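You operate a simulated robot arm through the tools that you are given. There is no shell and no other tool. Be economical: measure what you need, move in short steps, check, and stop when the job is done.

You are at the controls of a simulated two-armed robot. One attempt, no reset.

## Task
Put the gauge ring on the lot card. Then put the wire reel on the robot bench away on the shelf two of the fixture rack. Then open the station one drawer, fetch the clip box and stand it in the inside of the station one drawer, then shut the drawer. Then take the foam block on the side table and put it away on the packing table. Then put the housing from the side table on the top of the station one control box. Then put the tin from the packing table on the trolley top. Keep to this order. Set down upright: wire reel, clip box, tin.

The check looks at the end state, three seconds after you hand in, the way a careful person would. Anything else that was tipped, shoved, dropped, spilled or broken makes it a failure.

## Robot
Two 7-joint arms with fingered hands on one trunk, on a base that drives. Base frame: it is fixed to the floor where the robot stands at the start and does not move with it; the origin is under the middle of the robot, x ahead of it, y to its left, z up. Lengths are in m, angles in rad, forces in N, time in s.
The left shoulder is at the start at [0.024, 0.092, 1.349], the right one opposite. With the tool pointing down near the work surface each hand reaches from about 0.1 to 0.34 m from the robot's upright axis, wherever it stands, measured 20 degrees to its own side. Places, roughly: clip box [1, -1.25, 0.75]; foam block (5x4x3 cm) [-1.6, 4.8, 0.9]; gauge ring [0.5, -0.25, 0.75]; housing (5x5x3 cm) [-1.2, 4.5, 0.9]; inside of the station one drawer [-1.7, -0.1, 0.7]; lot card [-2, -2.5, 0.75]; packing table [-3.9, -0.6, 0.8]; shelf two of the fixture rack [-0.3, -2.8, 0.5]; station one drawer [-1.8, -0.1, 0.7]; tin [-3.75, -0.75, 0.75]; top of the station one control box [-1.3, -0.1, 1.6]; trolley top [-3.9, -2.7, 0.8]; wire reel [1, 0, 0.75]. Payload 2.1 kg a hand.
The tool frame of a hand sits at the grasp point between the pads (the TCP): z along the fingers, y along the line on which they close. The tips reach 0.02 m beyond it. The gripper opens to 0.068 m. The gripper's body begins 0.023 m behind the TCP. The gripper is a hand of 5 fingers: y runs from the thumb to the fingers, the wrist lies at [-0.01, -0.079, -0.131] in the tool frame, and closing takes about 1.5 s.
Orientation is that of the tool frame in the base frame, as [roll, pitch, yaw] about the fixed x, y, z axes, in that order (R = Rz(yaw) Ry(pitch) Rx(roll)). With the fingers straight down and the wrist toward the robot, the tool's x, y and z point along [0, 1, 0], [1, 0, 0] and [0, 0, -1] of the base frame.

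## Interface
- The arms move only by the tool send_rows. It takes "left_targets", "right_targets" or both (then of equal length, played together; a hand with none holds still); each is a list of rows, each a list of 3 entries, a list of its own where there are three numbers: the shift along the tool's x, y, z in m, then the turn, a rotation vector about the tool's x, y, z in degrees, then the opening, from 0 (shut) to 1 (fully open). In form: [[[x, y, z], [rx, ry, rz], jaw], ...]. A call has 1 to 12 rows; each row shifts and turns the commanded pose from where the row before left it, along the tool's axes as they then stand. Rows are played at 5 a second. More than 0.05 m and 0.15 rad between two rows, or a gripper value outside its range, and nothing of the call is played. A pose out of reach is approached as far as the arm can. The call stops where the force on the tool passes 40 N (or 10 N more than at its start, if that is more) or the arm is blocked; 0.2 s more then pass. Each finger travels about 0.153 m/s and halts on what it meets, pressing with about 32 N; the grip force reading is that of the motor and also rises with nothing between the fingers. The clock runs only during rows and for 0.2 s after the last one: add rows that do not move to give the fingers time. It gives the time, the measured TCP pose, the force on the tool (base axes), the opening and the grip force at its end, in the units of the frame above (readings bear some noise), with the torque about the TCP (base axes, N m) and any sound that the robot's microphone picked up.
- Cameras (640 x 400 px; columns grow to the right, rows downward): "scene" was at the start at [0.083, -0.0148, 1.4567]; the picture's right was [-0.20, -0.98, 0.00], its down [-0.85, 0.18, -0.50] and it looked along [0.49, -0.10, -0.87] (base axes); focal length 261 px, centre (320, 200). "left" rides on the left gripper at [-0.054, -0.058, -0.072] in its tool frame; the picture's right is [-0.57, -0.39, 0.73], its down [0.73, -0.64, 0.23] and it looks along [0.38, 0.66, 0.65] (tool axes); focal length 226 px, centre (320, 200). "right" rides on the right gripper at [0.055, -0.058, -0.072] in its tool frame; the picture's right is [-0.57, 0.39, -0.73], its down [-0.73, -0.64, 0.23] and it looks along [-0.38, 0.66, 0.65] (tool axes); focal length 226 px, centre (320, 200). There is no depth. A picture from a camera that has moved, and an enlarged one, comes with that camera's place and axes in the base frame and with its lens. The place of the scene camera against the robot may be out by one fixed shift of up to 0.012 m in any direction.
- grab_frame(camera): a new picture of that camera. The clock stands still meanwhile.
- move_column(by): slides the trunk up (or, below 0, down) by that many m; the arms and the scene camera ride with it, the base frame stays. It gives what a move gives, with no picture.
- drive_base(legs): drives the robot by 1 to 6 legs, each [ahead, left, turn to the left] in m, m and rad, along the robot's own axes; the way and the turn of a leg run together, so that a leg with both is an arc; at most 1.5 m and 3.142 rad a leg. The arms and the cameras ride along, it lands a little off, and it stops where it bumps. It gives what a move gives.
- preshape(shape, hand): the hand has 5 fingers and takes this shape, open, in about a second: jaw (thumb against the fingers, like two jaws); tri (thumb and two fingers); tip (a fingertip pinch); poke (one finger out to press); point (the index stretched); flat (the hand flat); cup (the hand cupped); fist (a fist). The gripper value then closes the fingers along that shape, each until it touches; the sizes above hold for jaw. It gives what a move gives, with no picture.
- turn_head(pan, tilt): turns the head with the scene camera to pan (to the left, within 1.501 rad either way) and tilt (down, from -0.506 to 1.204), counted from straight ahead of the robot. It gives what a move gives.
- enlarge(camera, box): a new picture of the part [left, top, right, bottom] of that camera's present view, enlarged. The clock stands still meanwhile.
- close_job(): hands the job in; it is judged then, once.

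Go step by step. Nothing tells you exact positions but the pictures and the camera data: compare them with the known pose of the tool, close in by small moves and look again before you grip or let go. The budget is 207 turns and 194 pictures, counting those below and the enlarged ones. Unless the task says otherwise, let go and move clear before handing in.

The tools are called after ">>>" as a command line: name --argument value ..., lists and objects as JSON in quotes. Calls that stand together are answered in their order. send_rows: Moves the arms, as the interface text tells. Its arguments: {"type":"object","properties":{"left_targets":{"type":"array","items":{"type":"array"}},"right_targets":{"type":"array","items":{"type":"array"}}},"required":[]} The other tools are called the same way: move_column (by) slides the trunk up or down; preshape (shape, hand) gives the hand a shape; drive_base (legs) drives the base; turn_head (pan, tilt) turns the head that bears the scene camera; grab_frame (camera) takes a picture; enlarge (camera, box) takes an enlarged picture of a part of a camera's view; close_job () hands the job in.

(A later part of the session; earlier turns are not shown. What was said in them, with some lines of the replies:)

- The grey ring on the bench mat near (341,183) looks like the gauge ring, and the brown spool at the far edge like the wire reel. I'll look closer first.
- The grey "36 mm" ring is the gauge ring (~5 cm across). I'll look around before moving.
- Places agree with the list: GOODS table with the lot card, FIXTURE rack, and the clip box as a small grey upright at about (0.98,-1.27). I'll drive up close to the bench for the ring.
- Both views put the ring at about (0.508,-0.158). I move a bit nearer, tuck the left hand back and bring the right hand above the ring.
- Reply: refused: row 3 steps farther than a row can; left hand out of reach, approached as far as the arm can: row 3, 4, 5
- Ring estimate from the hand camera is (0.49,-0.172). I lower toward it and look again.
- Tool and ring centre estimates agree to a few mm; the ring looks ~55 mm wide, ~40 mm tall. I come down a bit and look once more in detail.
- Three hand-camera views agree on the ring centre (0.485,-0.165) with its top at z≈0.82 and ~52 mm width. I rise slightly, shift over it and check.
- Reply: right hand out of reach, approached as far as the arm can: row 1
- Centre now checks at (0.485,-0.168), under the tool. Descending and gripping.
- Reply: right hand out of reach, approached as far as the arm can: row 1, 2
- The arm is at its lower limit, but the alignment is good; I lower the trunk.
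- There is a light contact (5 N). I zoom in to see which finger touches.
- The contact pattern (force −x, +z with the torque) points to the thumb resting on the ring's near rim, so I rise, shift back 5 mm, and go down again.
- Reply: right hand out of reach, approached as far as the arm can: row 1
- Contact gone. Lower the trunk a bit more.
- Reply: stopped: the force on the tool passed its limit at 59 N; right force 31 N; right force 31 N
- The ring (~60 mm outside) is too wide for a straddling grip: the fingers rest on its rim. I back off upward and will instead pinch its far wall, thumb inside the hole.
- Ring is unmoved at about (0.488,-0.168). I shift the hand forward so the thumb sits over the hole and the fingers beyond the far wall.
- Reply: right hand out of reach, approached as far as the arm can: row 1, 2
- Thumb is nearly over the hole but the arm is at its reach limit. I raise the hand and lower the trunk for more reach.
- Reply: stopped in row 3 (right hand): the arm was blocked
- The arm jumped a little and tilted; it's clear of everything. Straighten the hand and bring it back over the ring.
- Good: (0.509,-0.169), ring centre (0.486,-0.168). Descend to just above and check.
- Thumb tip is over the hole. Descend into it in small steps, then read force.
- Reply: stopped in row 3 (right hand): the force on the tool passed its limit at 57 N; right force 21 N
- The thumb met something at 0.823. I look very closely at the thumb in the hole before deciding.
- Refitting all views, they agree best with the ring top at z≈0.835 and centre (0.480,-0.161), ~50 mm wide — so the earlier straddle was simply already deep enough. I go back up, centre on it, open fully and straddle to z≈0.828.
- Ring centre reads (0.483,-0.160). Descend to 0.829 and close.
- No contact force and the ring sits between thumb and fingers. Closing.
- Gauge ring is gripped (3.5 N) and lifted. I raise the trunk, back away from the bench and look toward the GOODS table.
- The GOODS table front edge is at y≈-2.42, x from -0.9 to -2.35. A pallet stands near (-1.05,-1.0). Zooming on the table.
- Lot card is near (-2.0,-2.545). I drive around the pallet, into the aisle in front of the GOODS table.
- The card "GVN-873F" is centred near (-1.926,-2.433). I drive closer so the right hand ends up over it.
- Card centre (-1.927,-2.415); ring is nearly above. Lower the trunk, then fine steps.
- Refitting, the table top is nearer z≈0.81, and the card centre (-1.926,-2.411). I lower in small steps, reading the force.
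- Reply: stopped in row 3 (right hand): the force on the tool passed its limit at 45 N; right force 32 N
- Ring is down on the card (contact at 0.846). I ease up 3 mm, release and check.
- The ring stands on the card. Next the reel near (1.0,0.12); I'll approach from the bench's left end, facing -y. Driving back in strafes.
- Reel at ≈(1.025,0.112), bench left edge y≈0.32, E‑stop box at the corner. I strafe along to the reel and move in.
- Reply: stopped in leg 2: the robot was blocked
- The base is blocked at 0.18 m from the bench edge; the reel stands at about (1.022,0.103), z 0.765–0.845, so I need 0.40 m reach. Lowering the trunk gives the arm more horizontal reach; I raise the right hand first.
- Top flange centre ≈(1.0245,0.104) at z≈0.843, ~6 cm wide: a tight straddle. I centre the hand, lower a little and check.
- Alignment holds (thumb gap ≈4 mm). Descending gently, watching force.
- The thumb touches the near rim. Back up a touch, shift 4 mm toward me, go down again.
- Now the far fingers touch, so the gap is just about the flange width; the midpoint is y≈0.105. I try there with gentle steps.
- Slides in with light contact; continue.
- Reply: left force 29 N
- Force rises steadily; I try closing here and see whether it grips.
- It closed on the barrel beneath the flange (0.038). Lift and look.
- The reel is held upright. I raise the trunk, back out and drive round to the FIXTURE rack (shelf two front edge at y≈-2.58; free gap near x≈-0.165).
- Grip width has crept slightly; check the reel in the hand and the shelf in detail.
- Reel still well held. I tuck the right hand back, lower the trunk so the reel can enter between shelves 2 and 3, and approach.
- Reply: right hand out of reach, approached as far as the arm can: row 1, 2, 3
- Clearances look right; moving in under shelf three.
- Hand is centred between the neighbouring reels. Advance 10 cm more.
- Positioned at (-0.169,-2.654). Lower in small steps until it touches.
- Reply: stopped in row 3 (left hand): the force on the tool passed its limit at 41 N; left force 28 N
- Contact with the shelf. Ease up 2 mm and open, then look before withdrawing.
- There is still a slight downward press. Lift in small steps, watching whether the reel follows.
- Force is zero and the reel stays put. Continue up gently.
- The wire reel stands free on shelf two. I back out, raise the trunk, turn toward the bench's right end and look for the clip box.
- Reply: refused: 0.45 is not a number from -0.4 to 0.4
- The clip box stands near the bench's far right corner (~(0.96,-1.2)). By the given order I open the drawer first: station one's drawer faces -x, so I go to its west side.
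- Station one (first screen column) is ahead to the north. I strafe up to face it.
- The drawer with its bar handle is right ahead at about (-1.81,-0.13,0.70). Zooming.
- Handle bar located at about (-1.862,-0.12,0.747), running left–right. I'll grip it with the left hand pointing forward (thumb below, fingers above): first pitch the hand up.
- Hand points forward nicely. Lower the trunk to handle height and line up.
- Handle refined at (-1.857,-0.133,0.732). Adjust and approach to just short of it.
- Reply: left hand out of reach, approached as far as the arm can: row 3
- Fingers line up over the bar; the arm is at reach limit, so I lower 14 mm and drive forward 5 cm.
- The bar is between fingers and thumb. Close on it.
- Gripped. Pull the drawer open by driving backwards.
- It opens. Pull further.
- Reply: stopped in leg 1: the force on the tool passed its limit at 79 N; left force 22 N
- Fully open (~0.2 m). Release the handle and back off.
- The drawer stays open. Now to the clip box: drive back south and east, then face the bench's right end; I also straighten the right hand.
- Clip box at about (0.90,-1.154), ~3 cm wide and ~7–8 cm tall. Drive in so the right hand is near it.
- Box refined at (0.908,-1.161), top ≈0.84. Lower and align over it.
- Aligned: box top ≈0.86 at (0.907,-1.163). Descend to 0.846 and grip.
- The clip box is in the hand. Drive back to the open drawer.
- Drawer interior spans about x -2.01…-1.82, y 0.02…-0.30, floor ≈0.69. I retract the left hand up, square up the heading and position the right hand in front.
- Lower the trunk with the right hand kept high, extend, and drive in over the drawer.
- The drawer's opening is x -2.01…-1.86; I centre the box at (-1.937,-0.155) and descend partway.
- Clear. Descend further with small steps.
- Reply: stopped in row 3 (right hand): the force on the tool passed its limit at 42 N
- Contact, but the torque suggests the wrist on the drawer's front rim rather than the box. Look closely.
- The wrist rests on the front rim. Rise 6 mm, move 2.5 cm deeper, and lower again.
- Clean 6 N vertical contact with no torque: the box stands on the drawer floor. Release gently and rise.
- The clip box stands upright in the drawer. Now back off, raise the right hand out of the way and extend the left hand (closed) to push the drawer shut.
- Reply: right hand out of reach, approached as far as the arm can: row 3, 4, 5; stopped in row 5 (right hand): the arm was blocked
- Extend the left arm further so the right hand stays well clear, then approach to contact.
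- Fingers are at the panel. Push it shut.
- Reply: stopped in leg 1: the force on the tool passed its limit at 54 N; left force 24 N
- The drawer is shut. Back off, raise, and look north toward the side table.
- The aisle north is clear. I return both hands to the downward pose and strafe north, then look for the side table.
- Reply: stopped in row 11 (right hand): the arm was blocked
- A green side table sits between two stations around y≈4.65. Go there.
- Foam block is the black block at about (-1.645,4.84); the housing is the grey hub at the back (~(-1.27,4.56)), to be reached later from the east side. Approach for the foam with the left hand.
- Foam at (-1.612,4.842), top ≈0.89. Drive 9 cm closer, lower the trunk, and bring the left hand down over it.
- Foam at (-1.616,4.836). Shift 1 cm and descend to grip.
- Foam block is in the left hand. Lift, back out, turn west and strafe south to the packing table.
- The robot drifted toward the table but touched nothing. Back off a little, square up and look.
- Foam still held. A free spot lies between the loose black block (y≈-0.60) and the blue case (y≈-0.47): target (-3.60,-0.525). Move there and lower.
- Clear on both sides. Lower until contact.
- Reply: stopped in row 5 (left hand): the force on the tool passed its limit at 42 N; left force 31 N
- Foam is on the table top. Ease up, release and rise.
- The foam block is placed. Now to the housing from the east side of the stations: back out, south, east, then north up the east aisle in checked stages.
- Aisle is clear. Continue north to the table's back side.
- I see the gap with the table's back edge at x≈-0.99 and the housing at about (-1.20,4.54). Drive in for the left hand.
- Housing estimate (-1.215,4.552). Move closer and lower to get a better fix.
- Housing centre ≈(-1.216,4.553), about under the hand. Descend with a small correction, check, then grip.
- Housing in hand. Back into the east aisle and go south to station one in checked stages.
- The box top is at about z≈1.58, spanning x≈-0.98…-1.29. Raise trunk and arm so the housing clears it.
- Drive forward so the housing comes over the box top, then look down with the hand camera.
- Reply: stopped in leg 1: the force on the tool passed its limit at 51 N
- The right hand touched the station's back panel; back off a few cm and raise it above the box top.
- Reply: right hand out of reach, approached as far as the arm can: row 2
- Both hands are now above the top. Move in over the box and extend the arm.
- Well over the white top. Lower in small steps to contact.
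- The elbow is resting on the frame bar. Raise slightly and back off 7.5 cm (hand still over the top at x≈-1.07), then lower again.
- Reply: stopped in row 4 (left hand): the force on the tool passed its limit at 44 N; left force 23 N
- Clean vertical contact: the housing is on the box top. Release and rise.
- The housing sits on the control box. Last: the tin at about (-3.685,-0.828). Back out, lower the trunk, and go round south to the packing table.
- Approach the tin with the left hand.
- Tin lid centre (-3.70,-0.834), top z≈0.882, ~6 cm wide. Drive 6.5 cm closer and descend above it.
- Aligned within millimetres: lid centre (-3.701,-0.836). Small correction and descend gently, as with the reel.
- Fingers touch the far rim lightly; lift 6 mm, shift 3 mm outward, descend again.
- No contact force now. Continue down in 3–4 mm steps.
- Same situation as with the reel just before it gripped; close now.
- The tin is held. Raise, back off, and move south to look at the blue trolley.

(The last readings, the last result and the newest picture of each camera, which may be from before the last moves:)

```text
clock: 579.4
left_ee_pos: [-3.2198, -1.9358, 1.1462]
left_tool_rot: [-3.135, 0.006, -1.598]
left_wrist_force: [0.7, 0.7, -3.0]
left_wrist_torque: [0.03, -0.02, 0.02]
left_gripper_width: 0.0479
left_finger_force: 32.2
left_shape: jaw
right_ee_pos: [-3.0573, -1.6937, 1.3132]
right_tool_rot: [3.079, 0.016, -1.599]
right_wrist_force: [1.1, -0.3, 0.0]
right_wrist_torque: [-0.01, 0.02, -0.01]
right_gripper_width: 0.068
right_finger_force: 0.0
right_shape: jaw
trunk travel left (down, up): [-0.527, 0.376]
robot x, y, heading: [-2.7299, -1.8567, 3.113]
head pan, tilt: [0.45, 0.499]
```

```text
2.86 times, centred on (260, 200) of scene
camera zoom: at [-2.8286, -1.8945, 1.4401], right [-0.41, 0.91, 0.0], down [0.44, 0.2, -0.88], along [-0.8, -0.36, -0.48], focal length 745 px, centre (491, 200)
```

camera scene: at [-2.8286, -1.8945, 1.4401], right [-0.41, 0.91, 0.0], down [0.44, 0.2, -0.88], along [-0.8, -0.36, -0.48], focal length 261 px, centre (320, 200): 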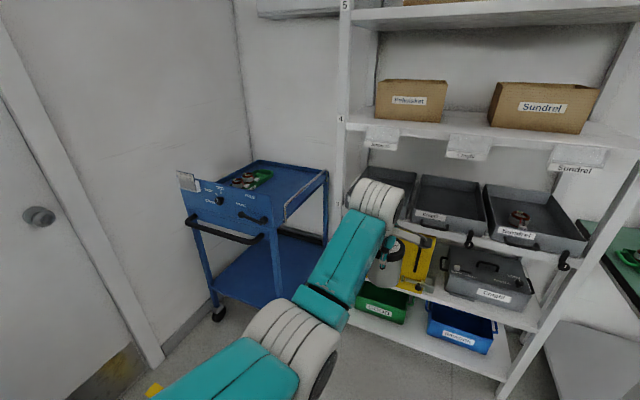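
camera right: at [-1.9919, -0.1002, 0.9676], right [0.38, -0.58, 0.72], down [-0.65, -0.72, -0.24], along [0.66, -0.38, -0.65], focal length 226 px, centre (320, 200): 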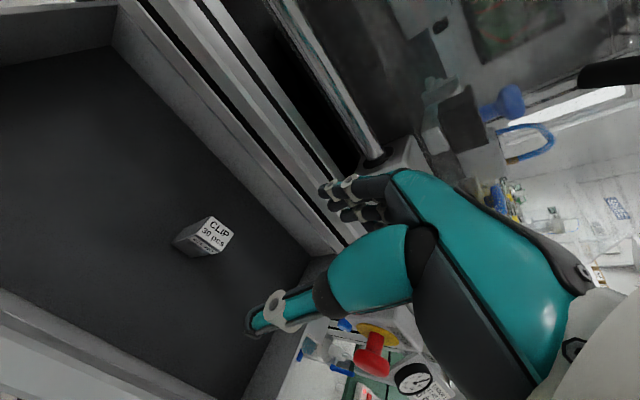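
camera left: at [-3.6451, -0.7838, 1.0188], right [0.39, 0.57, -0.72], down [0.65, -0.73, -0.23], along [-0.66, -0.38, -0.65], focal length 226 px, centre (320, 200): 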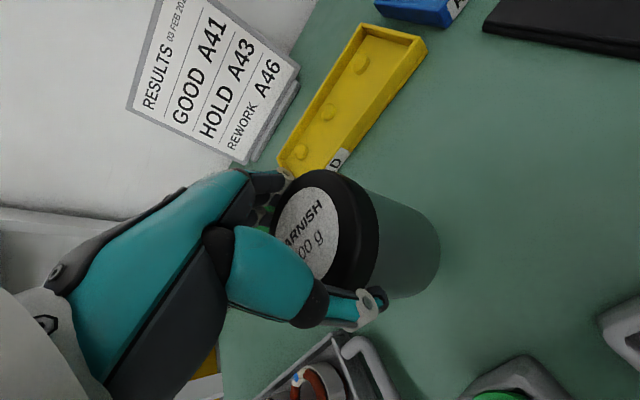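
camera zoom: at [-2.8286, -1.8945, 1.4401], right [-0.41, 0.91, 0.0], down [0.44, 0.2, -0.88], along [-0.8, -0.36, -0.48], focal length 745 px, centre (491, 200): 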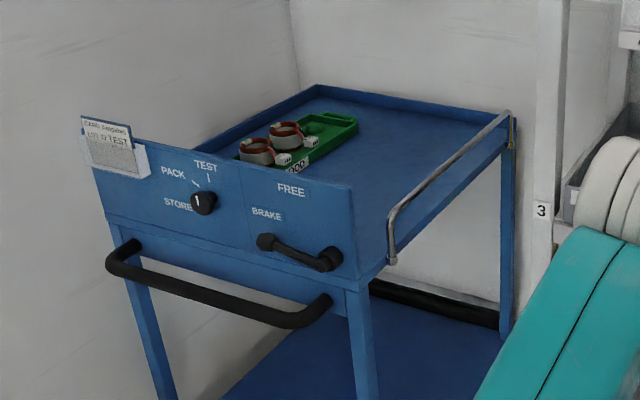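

The trolley top spans x≈-3.6…-4.25, y≈-2.45…-3.0, with a tall front panel (top ≈0.955) and a green tray at the back-left. I'll reach over the panel to about (-3.76,-2.60) with a nearly straight arm. Tuck the right hand first and approach.

>>> send_rows --right_targets '[[[0.01, -0.03, 0.03], [0, 0, 0], 1], [[0.01, -0.03, 0.03], [0, 0, 0], 1], [[0.01, -0.03, 0.03], [0, 0, 0], 1], [[0.01, -0.02, 0.03], [0, 0, 0], 1], [[0, 0, 0.03], [0, 0, 0], 1], [[0, 0, 0.03], [0, 0, 0], 1]]'

>>> drive_base --legs '[[-0.04, 0, 0.028], [0, 0.65, 0], [0.25, 0, 0]]'

>>> turn_head --pan 0.1 --tilt 0.6

>>> grab_frame --camera "scene"

```text
clock: 580.8
left_ee_pos: [-3.219, -1.9355, 1.1468]
left_tool_rot: [-3.135, 0.004, -1.599]
left_wrist_force: [0.2, 0.6, -2.6]
left_wrist_torque: [0.02, 0.02, 0.01]
left_gripper_width: 0.048
left_finger_force: 31.9
left_shape: jaw
right_ee_pos: [-3.0155, -1.7391, 1.1459]
right_tool_rot: [3.08, 0.018, -1.598]
right_wrist_force: [0.7, -0.4, -0.2]
right_wrist_torque: [0.03, 0.03, 0.02]
right_gripper_width: 0.068
right_finger_force: 0.0
right_shape: jaw
right hand out of reach, approached as far as the arm can: row 3, 4, 6
trunk travel left (down, up): [-0.527, 0.376]
robot x, y, heading: [-2.7315, -1.8544, 3.11]
head pan, tilt: [0.45, 0.499]
```

```text
clock: 586.2
left_ee_pos: [-3.4197, -2.5909, 1.1465]
left_tool_rot: [-3.136, 0.006, -1.553]
left_wrist_force: [-0.2, -0.6, -2.6]
left_wrist_torque: [0.03, -0.02, 0.01]
left_gripper_width: 0.0475
left_finger_force: 31.9
left_shape: jaw
right_ee_pos: [-3.2263, -2.3862, 1.1458]
right_tool_rot: [3.078, 0.018, -1.556]
right_wrist_force: [0.7, 0.0, 0.9]
right_wrist_torque: [0.01, 0.02, -0.02]
right_gripper_width: 0.0678
right_finger_force: 0.0
right_shape: jaw
trunk travel left (down, up): [-0.527, 0.376]
robot x, y, heading: [-2.9338, -2.4891, -3.131]
head pan, tilt: [0.45, 0.499]
```

```text
clock: 587.0
left_ee_pos: [-3.4196, -2.5911, 1.1476]
left_tool_rot: [-3.136, 0.005, -1.554]
left_wrist_force: [-0.1, 0.9, -2.9]
left_wrist_torque: [0.04, -0.01, 0.01]
left_gripper_width: 0.0478
left_finger_force: 32.0
left_shape: jaw
right_ee_pos: [-3.2259, -2.3838, 1.1461]
right_tool_rot: [3.079, 0.017, -1.554]
right_wrist_force: [0.4, -0.2, 0.0]
right_wrist_torque: [0.03, 0.04, -0.02]
right_gripper_width: 0.0683
right_finger_force: 0.1
right_shape: jaw
trunk travel left (down, up): [-0.527, 0.376]
robot x, y, heading: [-2.9341, -2.4911, -3.124]
head pan, tilt: [0.099, 0.6]
```

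```text
16 pictures are left
camera scene: at [-3.0379, -2.5021, 1.4311], right [-0.11, 0.99, 0.0], down [0.56, 0.06, -0.82], along [-0.82, -0.09, -0.57], focal length 261 px, centre (320, 200)
```

scene: 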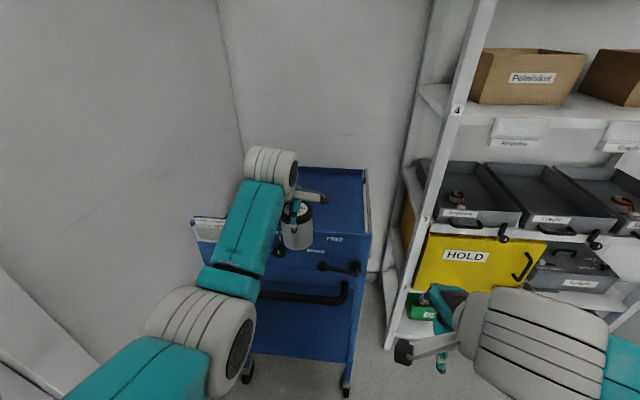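

Shift the right hand inward away from the shelf post, then drive in over the panel.

>>> send_rows --right_targets '[[[0.025, 0, 0], [0, 0, 0], 1], [[0.025, 0, 0], [0, 0, 0], 1], [[0, 0, 0], [0, 0, 0], 1]]'

>>> drive_base --legs '[[0.34, 0, -0.017]]'

>>> grab_frame --camera "left"

>>> grab_frame --camera "scene"

```text
clock: 587.8
left_ee_pos: [-3.4205, -2.5902, 1.1471]
left_tool_rot: [-3.135, 0.005, -1.556]
left_wrist_force: [-0.5, -0.4, -2.4]
left_wrist_torque: [-0.02, 0.02, 0.0]
left_gripper_width: 0.0477
left_finger_force: 32.1
left_shape: jaw
right_ee_pos: [-3.2245, -2.4355, 1.1465]
right_tool_rot: [3.078, 0.017, -1.556]
right_wrist_force: [-0.6, -0.3, 0.3]
right_wrist_torque: [-0.02, -0.01, 0.04]
right_gripper_width: 0.0677
right_finger_force: 0.0
right_shape: jaw
trunk travel left (down, up): [-0.527, 0.376]
robot x, y, heading: [-2.9316, -2.4941, -3.125]
head pan, tilt: [0.099, 0.6]
```

```text
clock: 590.1
left_ee_pos: [-3.7656, -2.5817, 1.1464]
left_tool_rot: [-3.134, 0.006, -1.573]
left_wrist_force: [0.4, -0.2, -3.0]
left_wrist_torque: [-0.02, -0.04, -0.01]
left_gripper_width: 0.0475
left_finger_force: 31.8
left_shape: jaw
right_ee_pos: [-3.5675, -2.431, 1.1449]
right_tool_rot: [3.079, 0.019, -1.576]
right_wrist_force: [-0.2, 0.3, -0.1]
right_wrist_torque: [0.01, 0.03, 0.01]
right_gripper_width: 0.0679
right_finger_force: 0.1
right_shape: jaw
trunk travel left (down, up): [-0.527, 0.376]
robot x, y, heading: [-3.2753, -2.4906, 3.141]
head pan, tilt: [0.099, 0.6]
```

```text
15 pictures are left
camera left: at [-3.7083, -2.5295, 1.2188], right [0.39, 0.57, -0.72], down [0.64, -0.73, -0.23], along [-0.66, -0.37, -0.65], focal length 226 px, centre (320, 200)
```

left: 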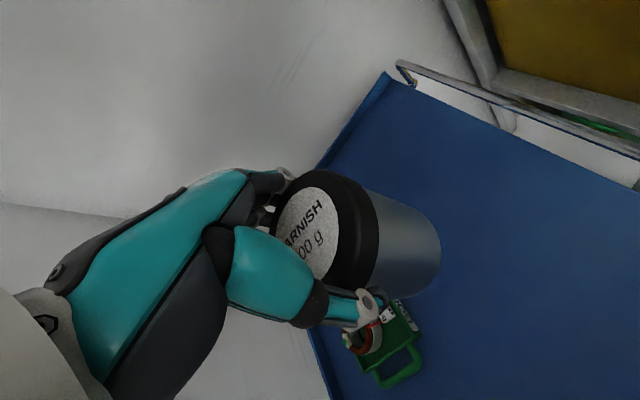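

```text
14 pictures are left
camera scene: at [-3.3819, -2.5014, 1.431], right [-0.09, 1.0, 0.0], down [0.56, 0.05, -0.82], along [-0.82, -0.08, -0.57], focal length 261 px, centre (320, 200)
```

scene: 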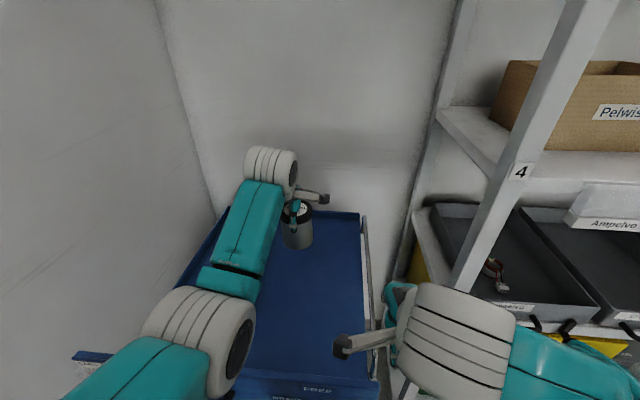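

Tin is over free deck. Lower the trunk, then the arm.

>>> move_column --by -0.11

>>> send_rows --left_targets '[[[0, 0, 0.03], [0, 0, 0], 0], [[0, 0, 0.03], [0, 0, 0], 0], [[0, 0, 0.02], [0, 0, 0], 0], [[0, 0, 0], [0, 0, 0], 0]]'

>>> grab_frame --camera "scene"

>>> grab_frame --camera "left"

```text
clock: 591.5
left_ee_pos: [-3.7648, -2.5831, 1.0361]
left_tool_rot: [-3.134, 0.005, -1.574]
left_wrist_force: [0.4, -0.5, -2.6]
left_wrist_torque: [0.01, -0.02, 0.0]
left_gripper_width: 0.0477
left_finger_force: 31.4
left_shape: jaw
right_ee_pos: [-3.5655, -2.4311, 1.0369]
right_tool_rot: [3.08, 0.018, -1.575]
right_wrist_force: [0.0, 0.3, 0.4]
right_wrist_torque: [0.02, -0.03, 0.02]
right_gripper_width: 0.068
right_finger_force: 0.1
right_shape: jaw
trunk travel left (down, up): [-0.417, 0.486]
robot x, y, heading: [-3.2774, -2.4889, 3.135]
head pan, tilt: [0.099, 0.6]
```

```text
clock: 592.5
left_ee_pos: [-3.7672, -2.5824, 0.9549]
left_tool_rot: [-3.134, 0.006, -1.574]
left_wrist_force: [-0.1, -0.2, -3.2]
left_wrist_torque: [0.02, 0.0, 0.0]
left_gripper_width: 0.0478
left_finger_force: 32.0
left_shape: jaw
right_ee_pos: [-3.5658, -2.4299, 1.0352]
right_tool_rot: [3.078, 0.019, -1.576]
right_wrist_force: [-0.1, 0.7, -0.2]
right_wrist_torque: [0.01, -0.03, 0.0]
right_gripper_width: 0.0678
right_finger_force: 0.0
right_shape: jaw
trunk travel left (down, up): [-0.417, 0.486]
robot x, y, heading: [-3.2796, -2.4907, 3.136]
head pan, tilt: [0.099, 0.6]
```

```text
13 pictures are left
camera scene: at [-3.3907, -2.5013, 1.3206], right [-0.09, 1.0, 0.0], down [0.56, 0.05, -0.82], along [-0.82, -0.08, -0.57], focal length 261 px, centre (320, 200)
```

scene: 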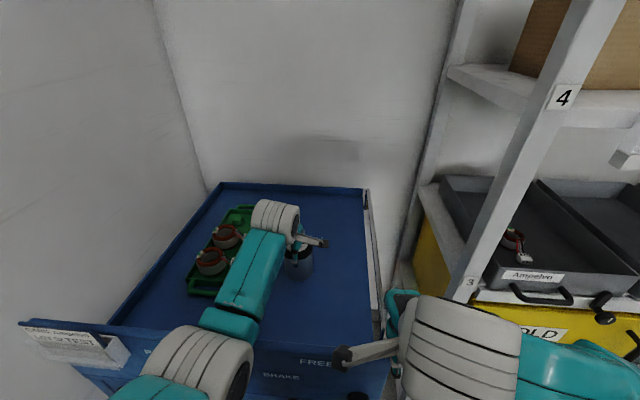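

```text
12 pictures are left
camera left: at [-3.7093, -2.5294, 1.0271], right [0.39, 0.57, -0.72], down [0.64, -0.73, -0.23], along [-0.66, -0.37, -0.65], focal length 226 px, centre (320, 200)
```

left: 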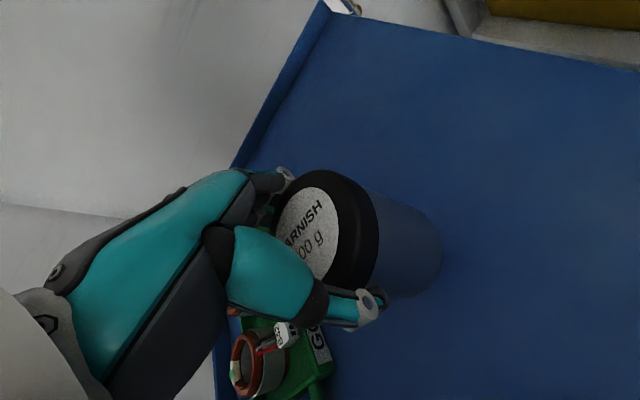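

Clear. Continue down, small steps near contact.

>>> send_rows --left_targets '[[[0, 0, 0.02], [0, 0, 0], 0], [[0, 0, 0.015], [0, 0, 0], 0], [[0, 0, 0.01], [0, 0, 0], 0], [[0, 0, 0], [0, 0, 0], 0]]'

>>> grab_frame --camera "left"

```text
clock: 593.5
left_ee_pos: [-3.7644, -2.582, 0.9102]
left_tool_rot: [-3.134, 0.004, -1.574]
left_wrist_force: [-0.1, 0.4, -3.0]
left_wrist_torque: [0.0, 0.01, -0.01]
left_gripper_width: 0.0475
left_finger_force: 31.5
left_shape: jaw
right_ee_pos: [-3.5653, -2.4312, 1.0361]
right_tool_rot: [3.079, 0.017, -1.574]
right_wrist_force: [0.2, -0.4, 0.3]
right_wrist_torque: [0.0, 0.05, 0.0]
right_gripper_width: 0.0682
right_finger_force: 0.0
right_shape: jaw
trunk travel left (down, up): [-0.417, 0.486]
robot x, y, heading: [-3.277, -2.4947, 3.137]
head pan, tilt: [0.099, 0.6]
```

```text
11 pictures are left
camera left: at [-3.7076, -2.5284, 0.9822], right [0.39, 0.57, -0.72], down [0.64, -0.73, -0.23], along [-0.66, -0.37, -0.65], focal length 226 px, centre (320, 200)
```

left: 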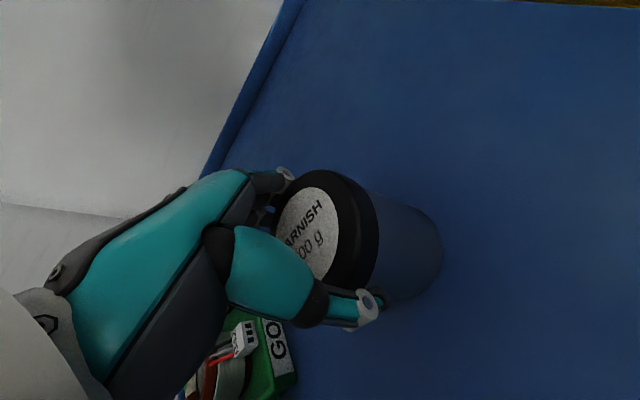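

>>> send_rows --left_targets '[[[0, 0, 0.008], [0, 0, 0], 0], [[0, 0, 0.007], [0, 0, 0], 0], [[0, 0, 0.006], [0, 0, 0], 0], [[0, 0, 0.005], [0, 0, 0], 0], [[0, 0, 0], [0, 0, 0], 0]]'

```text
clock: 594.0
left_ee_pos: [-3.7667, -2.5814, 0.9081]
left_tool_rot: [3.126, 0.01, -1.577]
left_wrist_force: [5.6, -0.1, 24.6]
left_wrist_torque: [-0.08, -0.29, 0.03]
left_gripper_width: 0.0466
left_finger_force: 31.8
left_shape: jaw
right_ee_pos: [-3.5633, -2.4304, 1.0364]
right_tool_rot: [3.077, 0.016, -1.576]
right_wrist_force: [-0.1, 0.0, 0.7]
right_wrist_torque: [0.02, -0.01, -0.05]
right_gripper_width: 0.0679
right_finger_force: 0.1
right_shape: jaw
trunk travel left (down, up): [-0.417, 0.486]
robot x, y, heading: [-3.2764, -2.4899, 3.136]
head pan, tilt: [0.099, 0.6]
stopped in row 2 (left hand): the force on the tool passed its limit at 45 N (the readings are from after the stop); the commanded pose is now the measured one
```

>>> enlarge --camera "left" --box '[240, 120, 540, 360]'

>>> enlarge --camera "scene" --box '[180, 180, 400, 360]'

```text
1.67 times, centred on (390, 240) of left
camera zoom: at [-3.7082, -2.5276, 0.9783], right [0.38, 0.57, -0.73], down [0.63, -0.73, -0.25], along [-0.68, -0.37, -0.64], focal length 377 px, centre (203, 133)
```

zoom: 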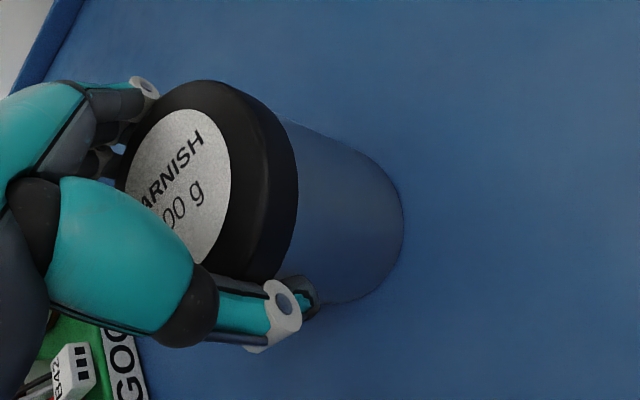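

```text
2.22 times, centred on (290, 270) of scene
camera zoom: at [-3.3876, -2.5009, 1.3212], right [-0.09, 1.0, 0.0], down [0.56, 0.05, -0.83], along [-0.82, -0.08, -0.56], focal length 579 px, centre (387, 44)
```

zoom: 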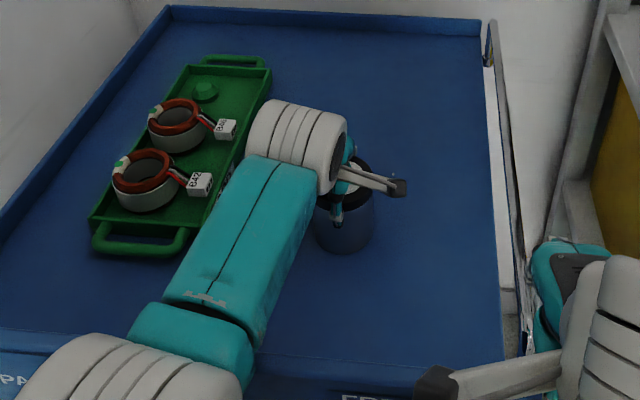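

The tin stands on the deck. Ease up, open, and lift off gently.

>>> send_rows --left_targets '[[[0, 0, -0.003], [0.9, 0, 0], 0], [[0, 0, 0], [0, 0, 0], 0.4], [[0, 0, 0], [0, 0, 0], 1], [[0, 0, 0], [0, 0, 0], 1], [[0, 0, 0], [0, 0, 0], 1], [[0, 0, 0], [0, 0, 0], 1]]'

>>> send_rows --left_targets '[[[0, 0, -0.004], [0, 0, 0], 1], [[0, 0, -0.004], [0, 0, 0], 1], [[0, 0, 0], [0, 0, 0], 1]]'

>>> enlarge --camera "left" --box '[240, 120, 540, 360]'

```text
clock: 595.4
left_ee_pos: [-3.7663, -2.5794, 0.9081]
left_tool_rot: [-3.135, 0.008, -1.575]
left_wrist_force: [-1.3, 2.7, 17.6]
left_wrist_torque: [0.01, 0.16, -0.01]
left_gripper_width: 0.068
left_finger_force: 0.1
left_shape: jaw
right_ee_pos: [-3.5648, -2.4294, 1.0372]
right_tool_rot: [3.078, 0.015, -1.575]
right_wrist_force: [-0.3, 0.0, 0.2]
right_wrist_torque: [0.0, -0.03, -0.01]
right_gripper_width: 0.0679
right_finger_force: 0.0
right_shape: jaw
trunk travel left (down, up): [-0.417, 0.486]
robot x, y, heading: [-3.2791, -2.4946, 3.134]
head pan, tilt: [0.099, 0.6]
```

```text
clock: 596.2
left_ee_pos: [-3.7656, -2.5827, 0.9154]
left_tool_rot: [-3.13, 0.006, -1.574]
left_wrist_force: [0.0, -0.3, -1.3]
left_wrist_torque: [-0.03, 0.02, -0.03]
left_gripper_width: 0.0678
left_finger_force: 0.1
left_shape: jaw
right_ee_pos: [-3.5674, -2.4298, 1.0358]
right_tool_rot: [3.078, 0.018, -1.575]
right_wrist_force: [0.2, 0.9, -0.3]
right_wrist_torque: [-0.03, -0.05, -0.03]
right_gripper_width: 0.0676
right_finger_force: 0.0
right_shape: jaw
trunk travel left (down, up): [-0.417, 0.486]
robot x, y, heading: [-3.2797, -2.4948, 3.133]
head pan, tilt: [0.099, 0.6]
```

```text
1.67 times, centred on (390, 240) of left
camera zoom: at [-3.7096, -2.5287, 0.9872], right [0.4, 0.57, -0.72], down [0.64, -0.73, -0.23], along [-0.66, -0.37, -0.66], focal length 377 px, centre (203, 133)
```

zoom: 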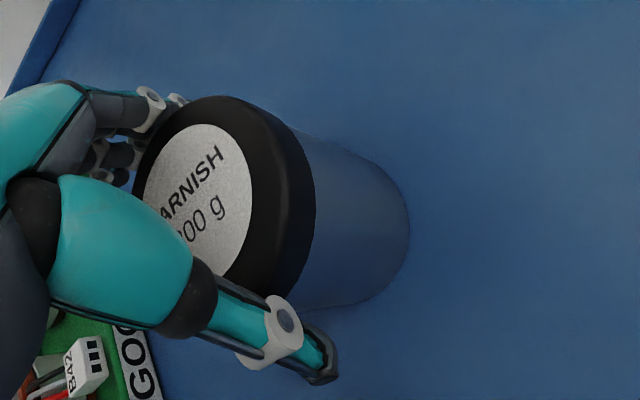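

Free of contact; the tin stays. Lift clear.

>>> send_rows --left_targets '[[[0, 0, -0.006], [0, 0, 0], 1], [[0, 0, -0.006], [0, 0, 0], 1], [[0, 0, -0.01], [0, 0, 0], 1], [[0, 0, -0.02], [0, 0, 0], 1], [[0, 0, -0.03], [0, 0, 0], 1], [[0, 0, -0.04], [0, 0, 0], 1], [[0, 0, 0], [0, 0, 0], 1]]'

>>> move_column --by 0.15

>>> drive_base --legs '[[-0.5, 0, 0]]'

>>> grab_frame --camera "scene"

```text
clock: 597.8
left_ee_pos: [-3.7696, -2.58, 1.0285]
left_tool_rot: [-3.134, 0.007, -1.577]
left_wrist_force: [0.7, -0.5, -0.5]
left_wrist_torque: [0.04, -0.06, -0.03]
left_gripper_width: 0.0678
left_finger_force: 0.1
left_shape: jaw
right_ee_pos: [-3.5664, -2.4293, 1.0366]
right_tool_rot: [3.08, 0.016, -1.576]
right_wrist_force: [-0.8, -0.1, -1.1]
right_wrist_torque: [-0.04, 0.03, -0.01]
right_gripper_width: 0.068
right_finger_force: 0.0
right_shape: jaw
trunk travel left (down, up): [-0.417, 0.486]
robot x, y, heading: [-3.2757, -2.4895, 3.136]
head pan, tilt: [0.099, 0.6]
```

```text
clock: 599.6
left_ee_pos: [-3.7685, -2.5818, 1.1764]
left_tool_rot: [-3.134, 0.007, -1.577]
left_wrist_force: [-0.4, -0.6, 1.0]
left_wrist_torque: [-0.01, -0.05, 0.03]
left_gripper_width: 0.0679
left_finger_force: 0.0
left_shape: jaw
right_ee_pos: [-3.5662, -2.4306, 1.1856]
right_tool_rot: [3.078, 0.017, -1.576]
right_wrist_force: [0.2, -0.6, 0.8]
right_wrist_torque: [0.0, 0.04, -0.01]
right_gripper_width: 0.0679
right_finger_force: 0.1
right_shape: jaw
trunk travel left (down, up): [-0.567, 0.336]
robot x, y, heading: [-3.2761, -2.4915, 3.14]
head pan, tilt: [0.099, 0.6]
```

```text
clock: 602.6
left_ee_pos: [-3.2601, -2.5839, 1.1768]
left_tool_rot: [-3.131, 0.007, -1.58]
left_wrist_force: [0.1, 0.7, -0.6]
left_wrist_torque: [0.0, 0.02, -0.01]
left_gripper_width: 0.0678
left_finger_force: 0.1
left_shape: jaw
right_ee_pos: [-3.0567, -2.432, 1.1858]
right_tool_rot: [3.08, 0.017, -1.58]
right_wrist_force: [-0.3, -0.1, -0.1]
right_wrist_torque: [-0.04, 0.0, 0.0]
right_gripper_width: 0.0673
right_finger_force: 0.0
right_shape: jaw
trunk travel left (down, up): [-0.567, 0.336]
robot x, y, heading: [-2.768, -2.4946, 3.13]
head pan, tilt: [0.099, 0.6]
```

```text
7 pictures are left
camera scene: at [-2.869, -2.5051, 1.4712], right [-0.09, 1.0, 0.0], down [0.56, 0.05, -0.83], along [-0.82, -0.07, -0.56], focal length 261 px, centre (320, 200)
```

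scene: 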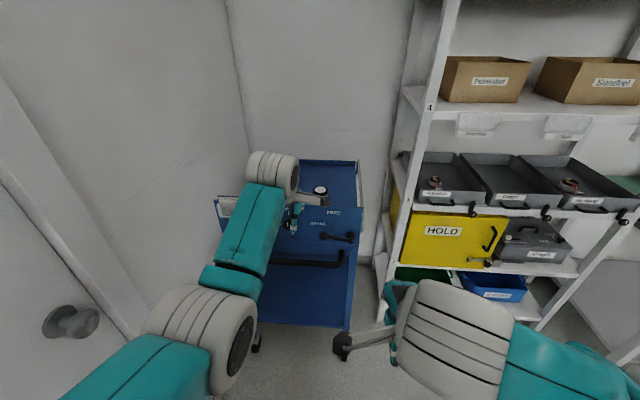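

The tin stands upright on the trolley top, both hands are empty and clear, and all six steps are done, so I hand in.

>>> close_job

```text
The job is handed in.
```

I did all six steps in the order you gave and handed the job in. One thing is unconfirmed: I couldn't see into the station one drawer after shutting it, so the clip box being upright inside is not checked since then.

1. **Gauge ring:** it is on the lot card at the GOODS table.
2. **Wire reel:** it stands upright on shelf two of the fixture rack, in the gap between two of the reels already there.
3. **Clip box:** it stood upright in the open drawer. I then pushed the drawer until it stopped, and it looked shut in the picture.
4. **Foam block:** it is on the packing table, between a loose black block and the blue case.
5. **Housing:** it is on top of the station one control box, toward the back edge. While placing it, my right hand bumped the station's back panel and the left elbow rested briefly on the frame bar. I saw no damage.
6. **Tin:** it stands upright on the trolley top, clear of the green tray.

Both hands are empty and clear of everything.
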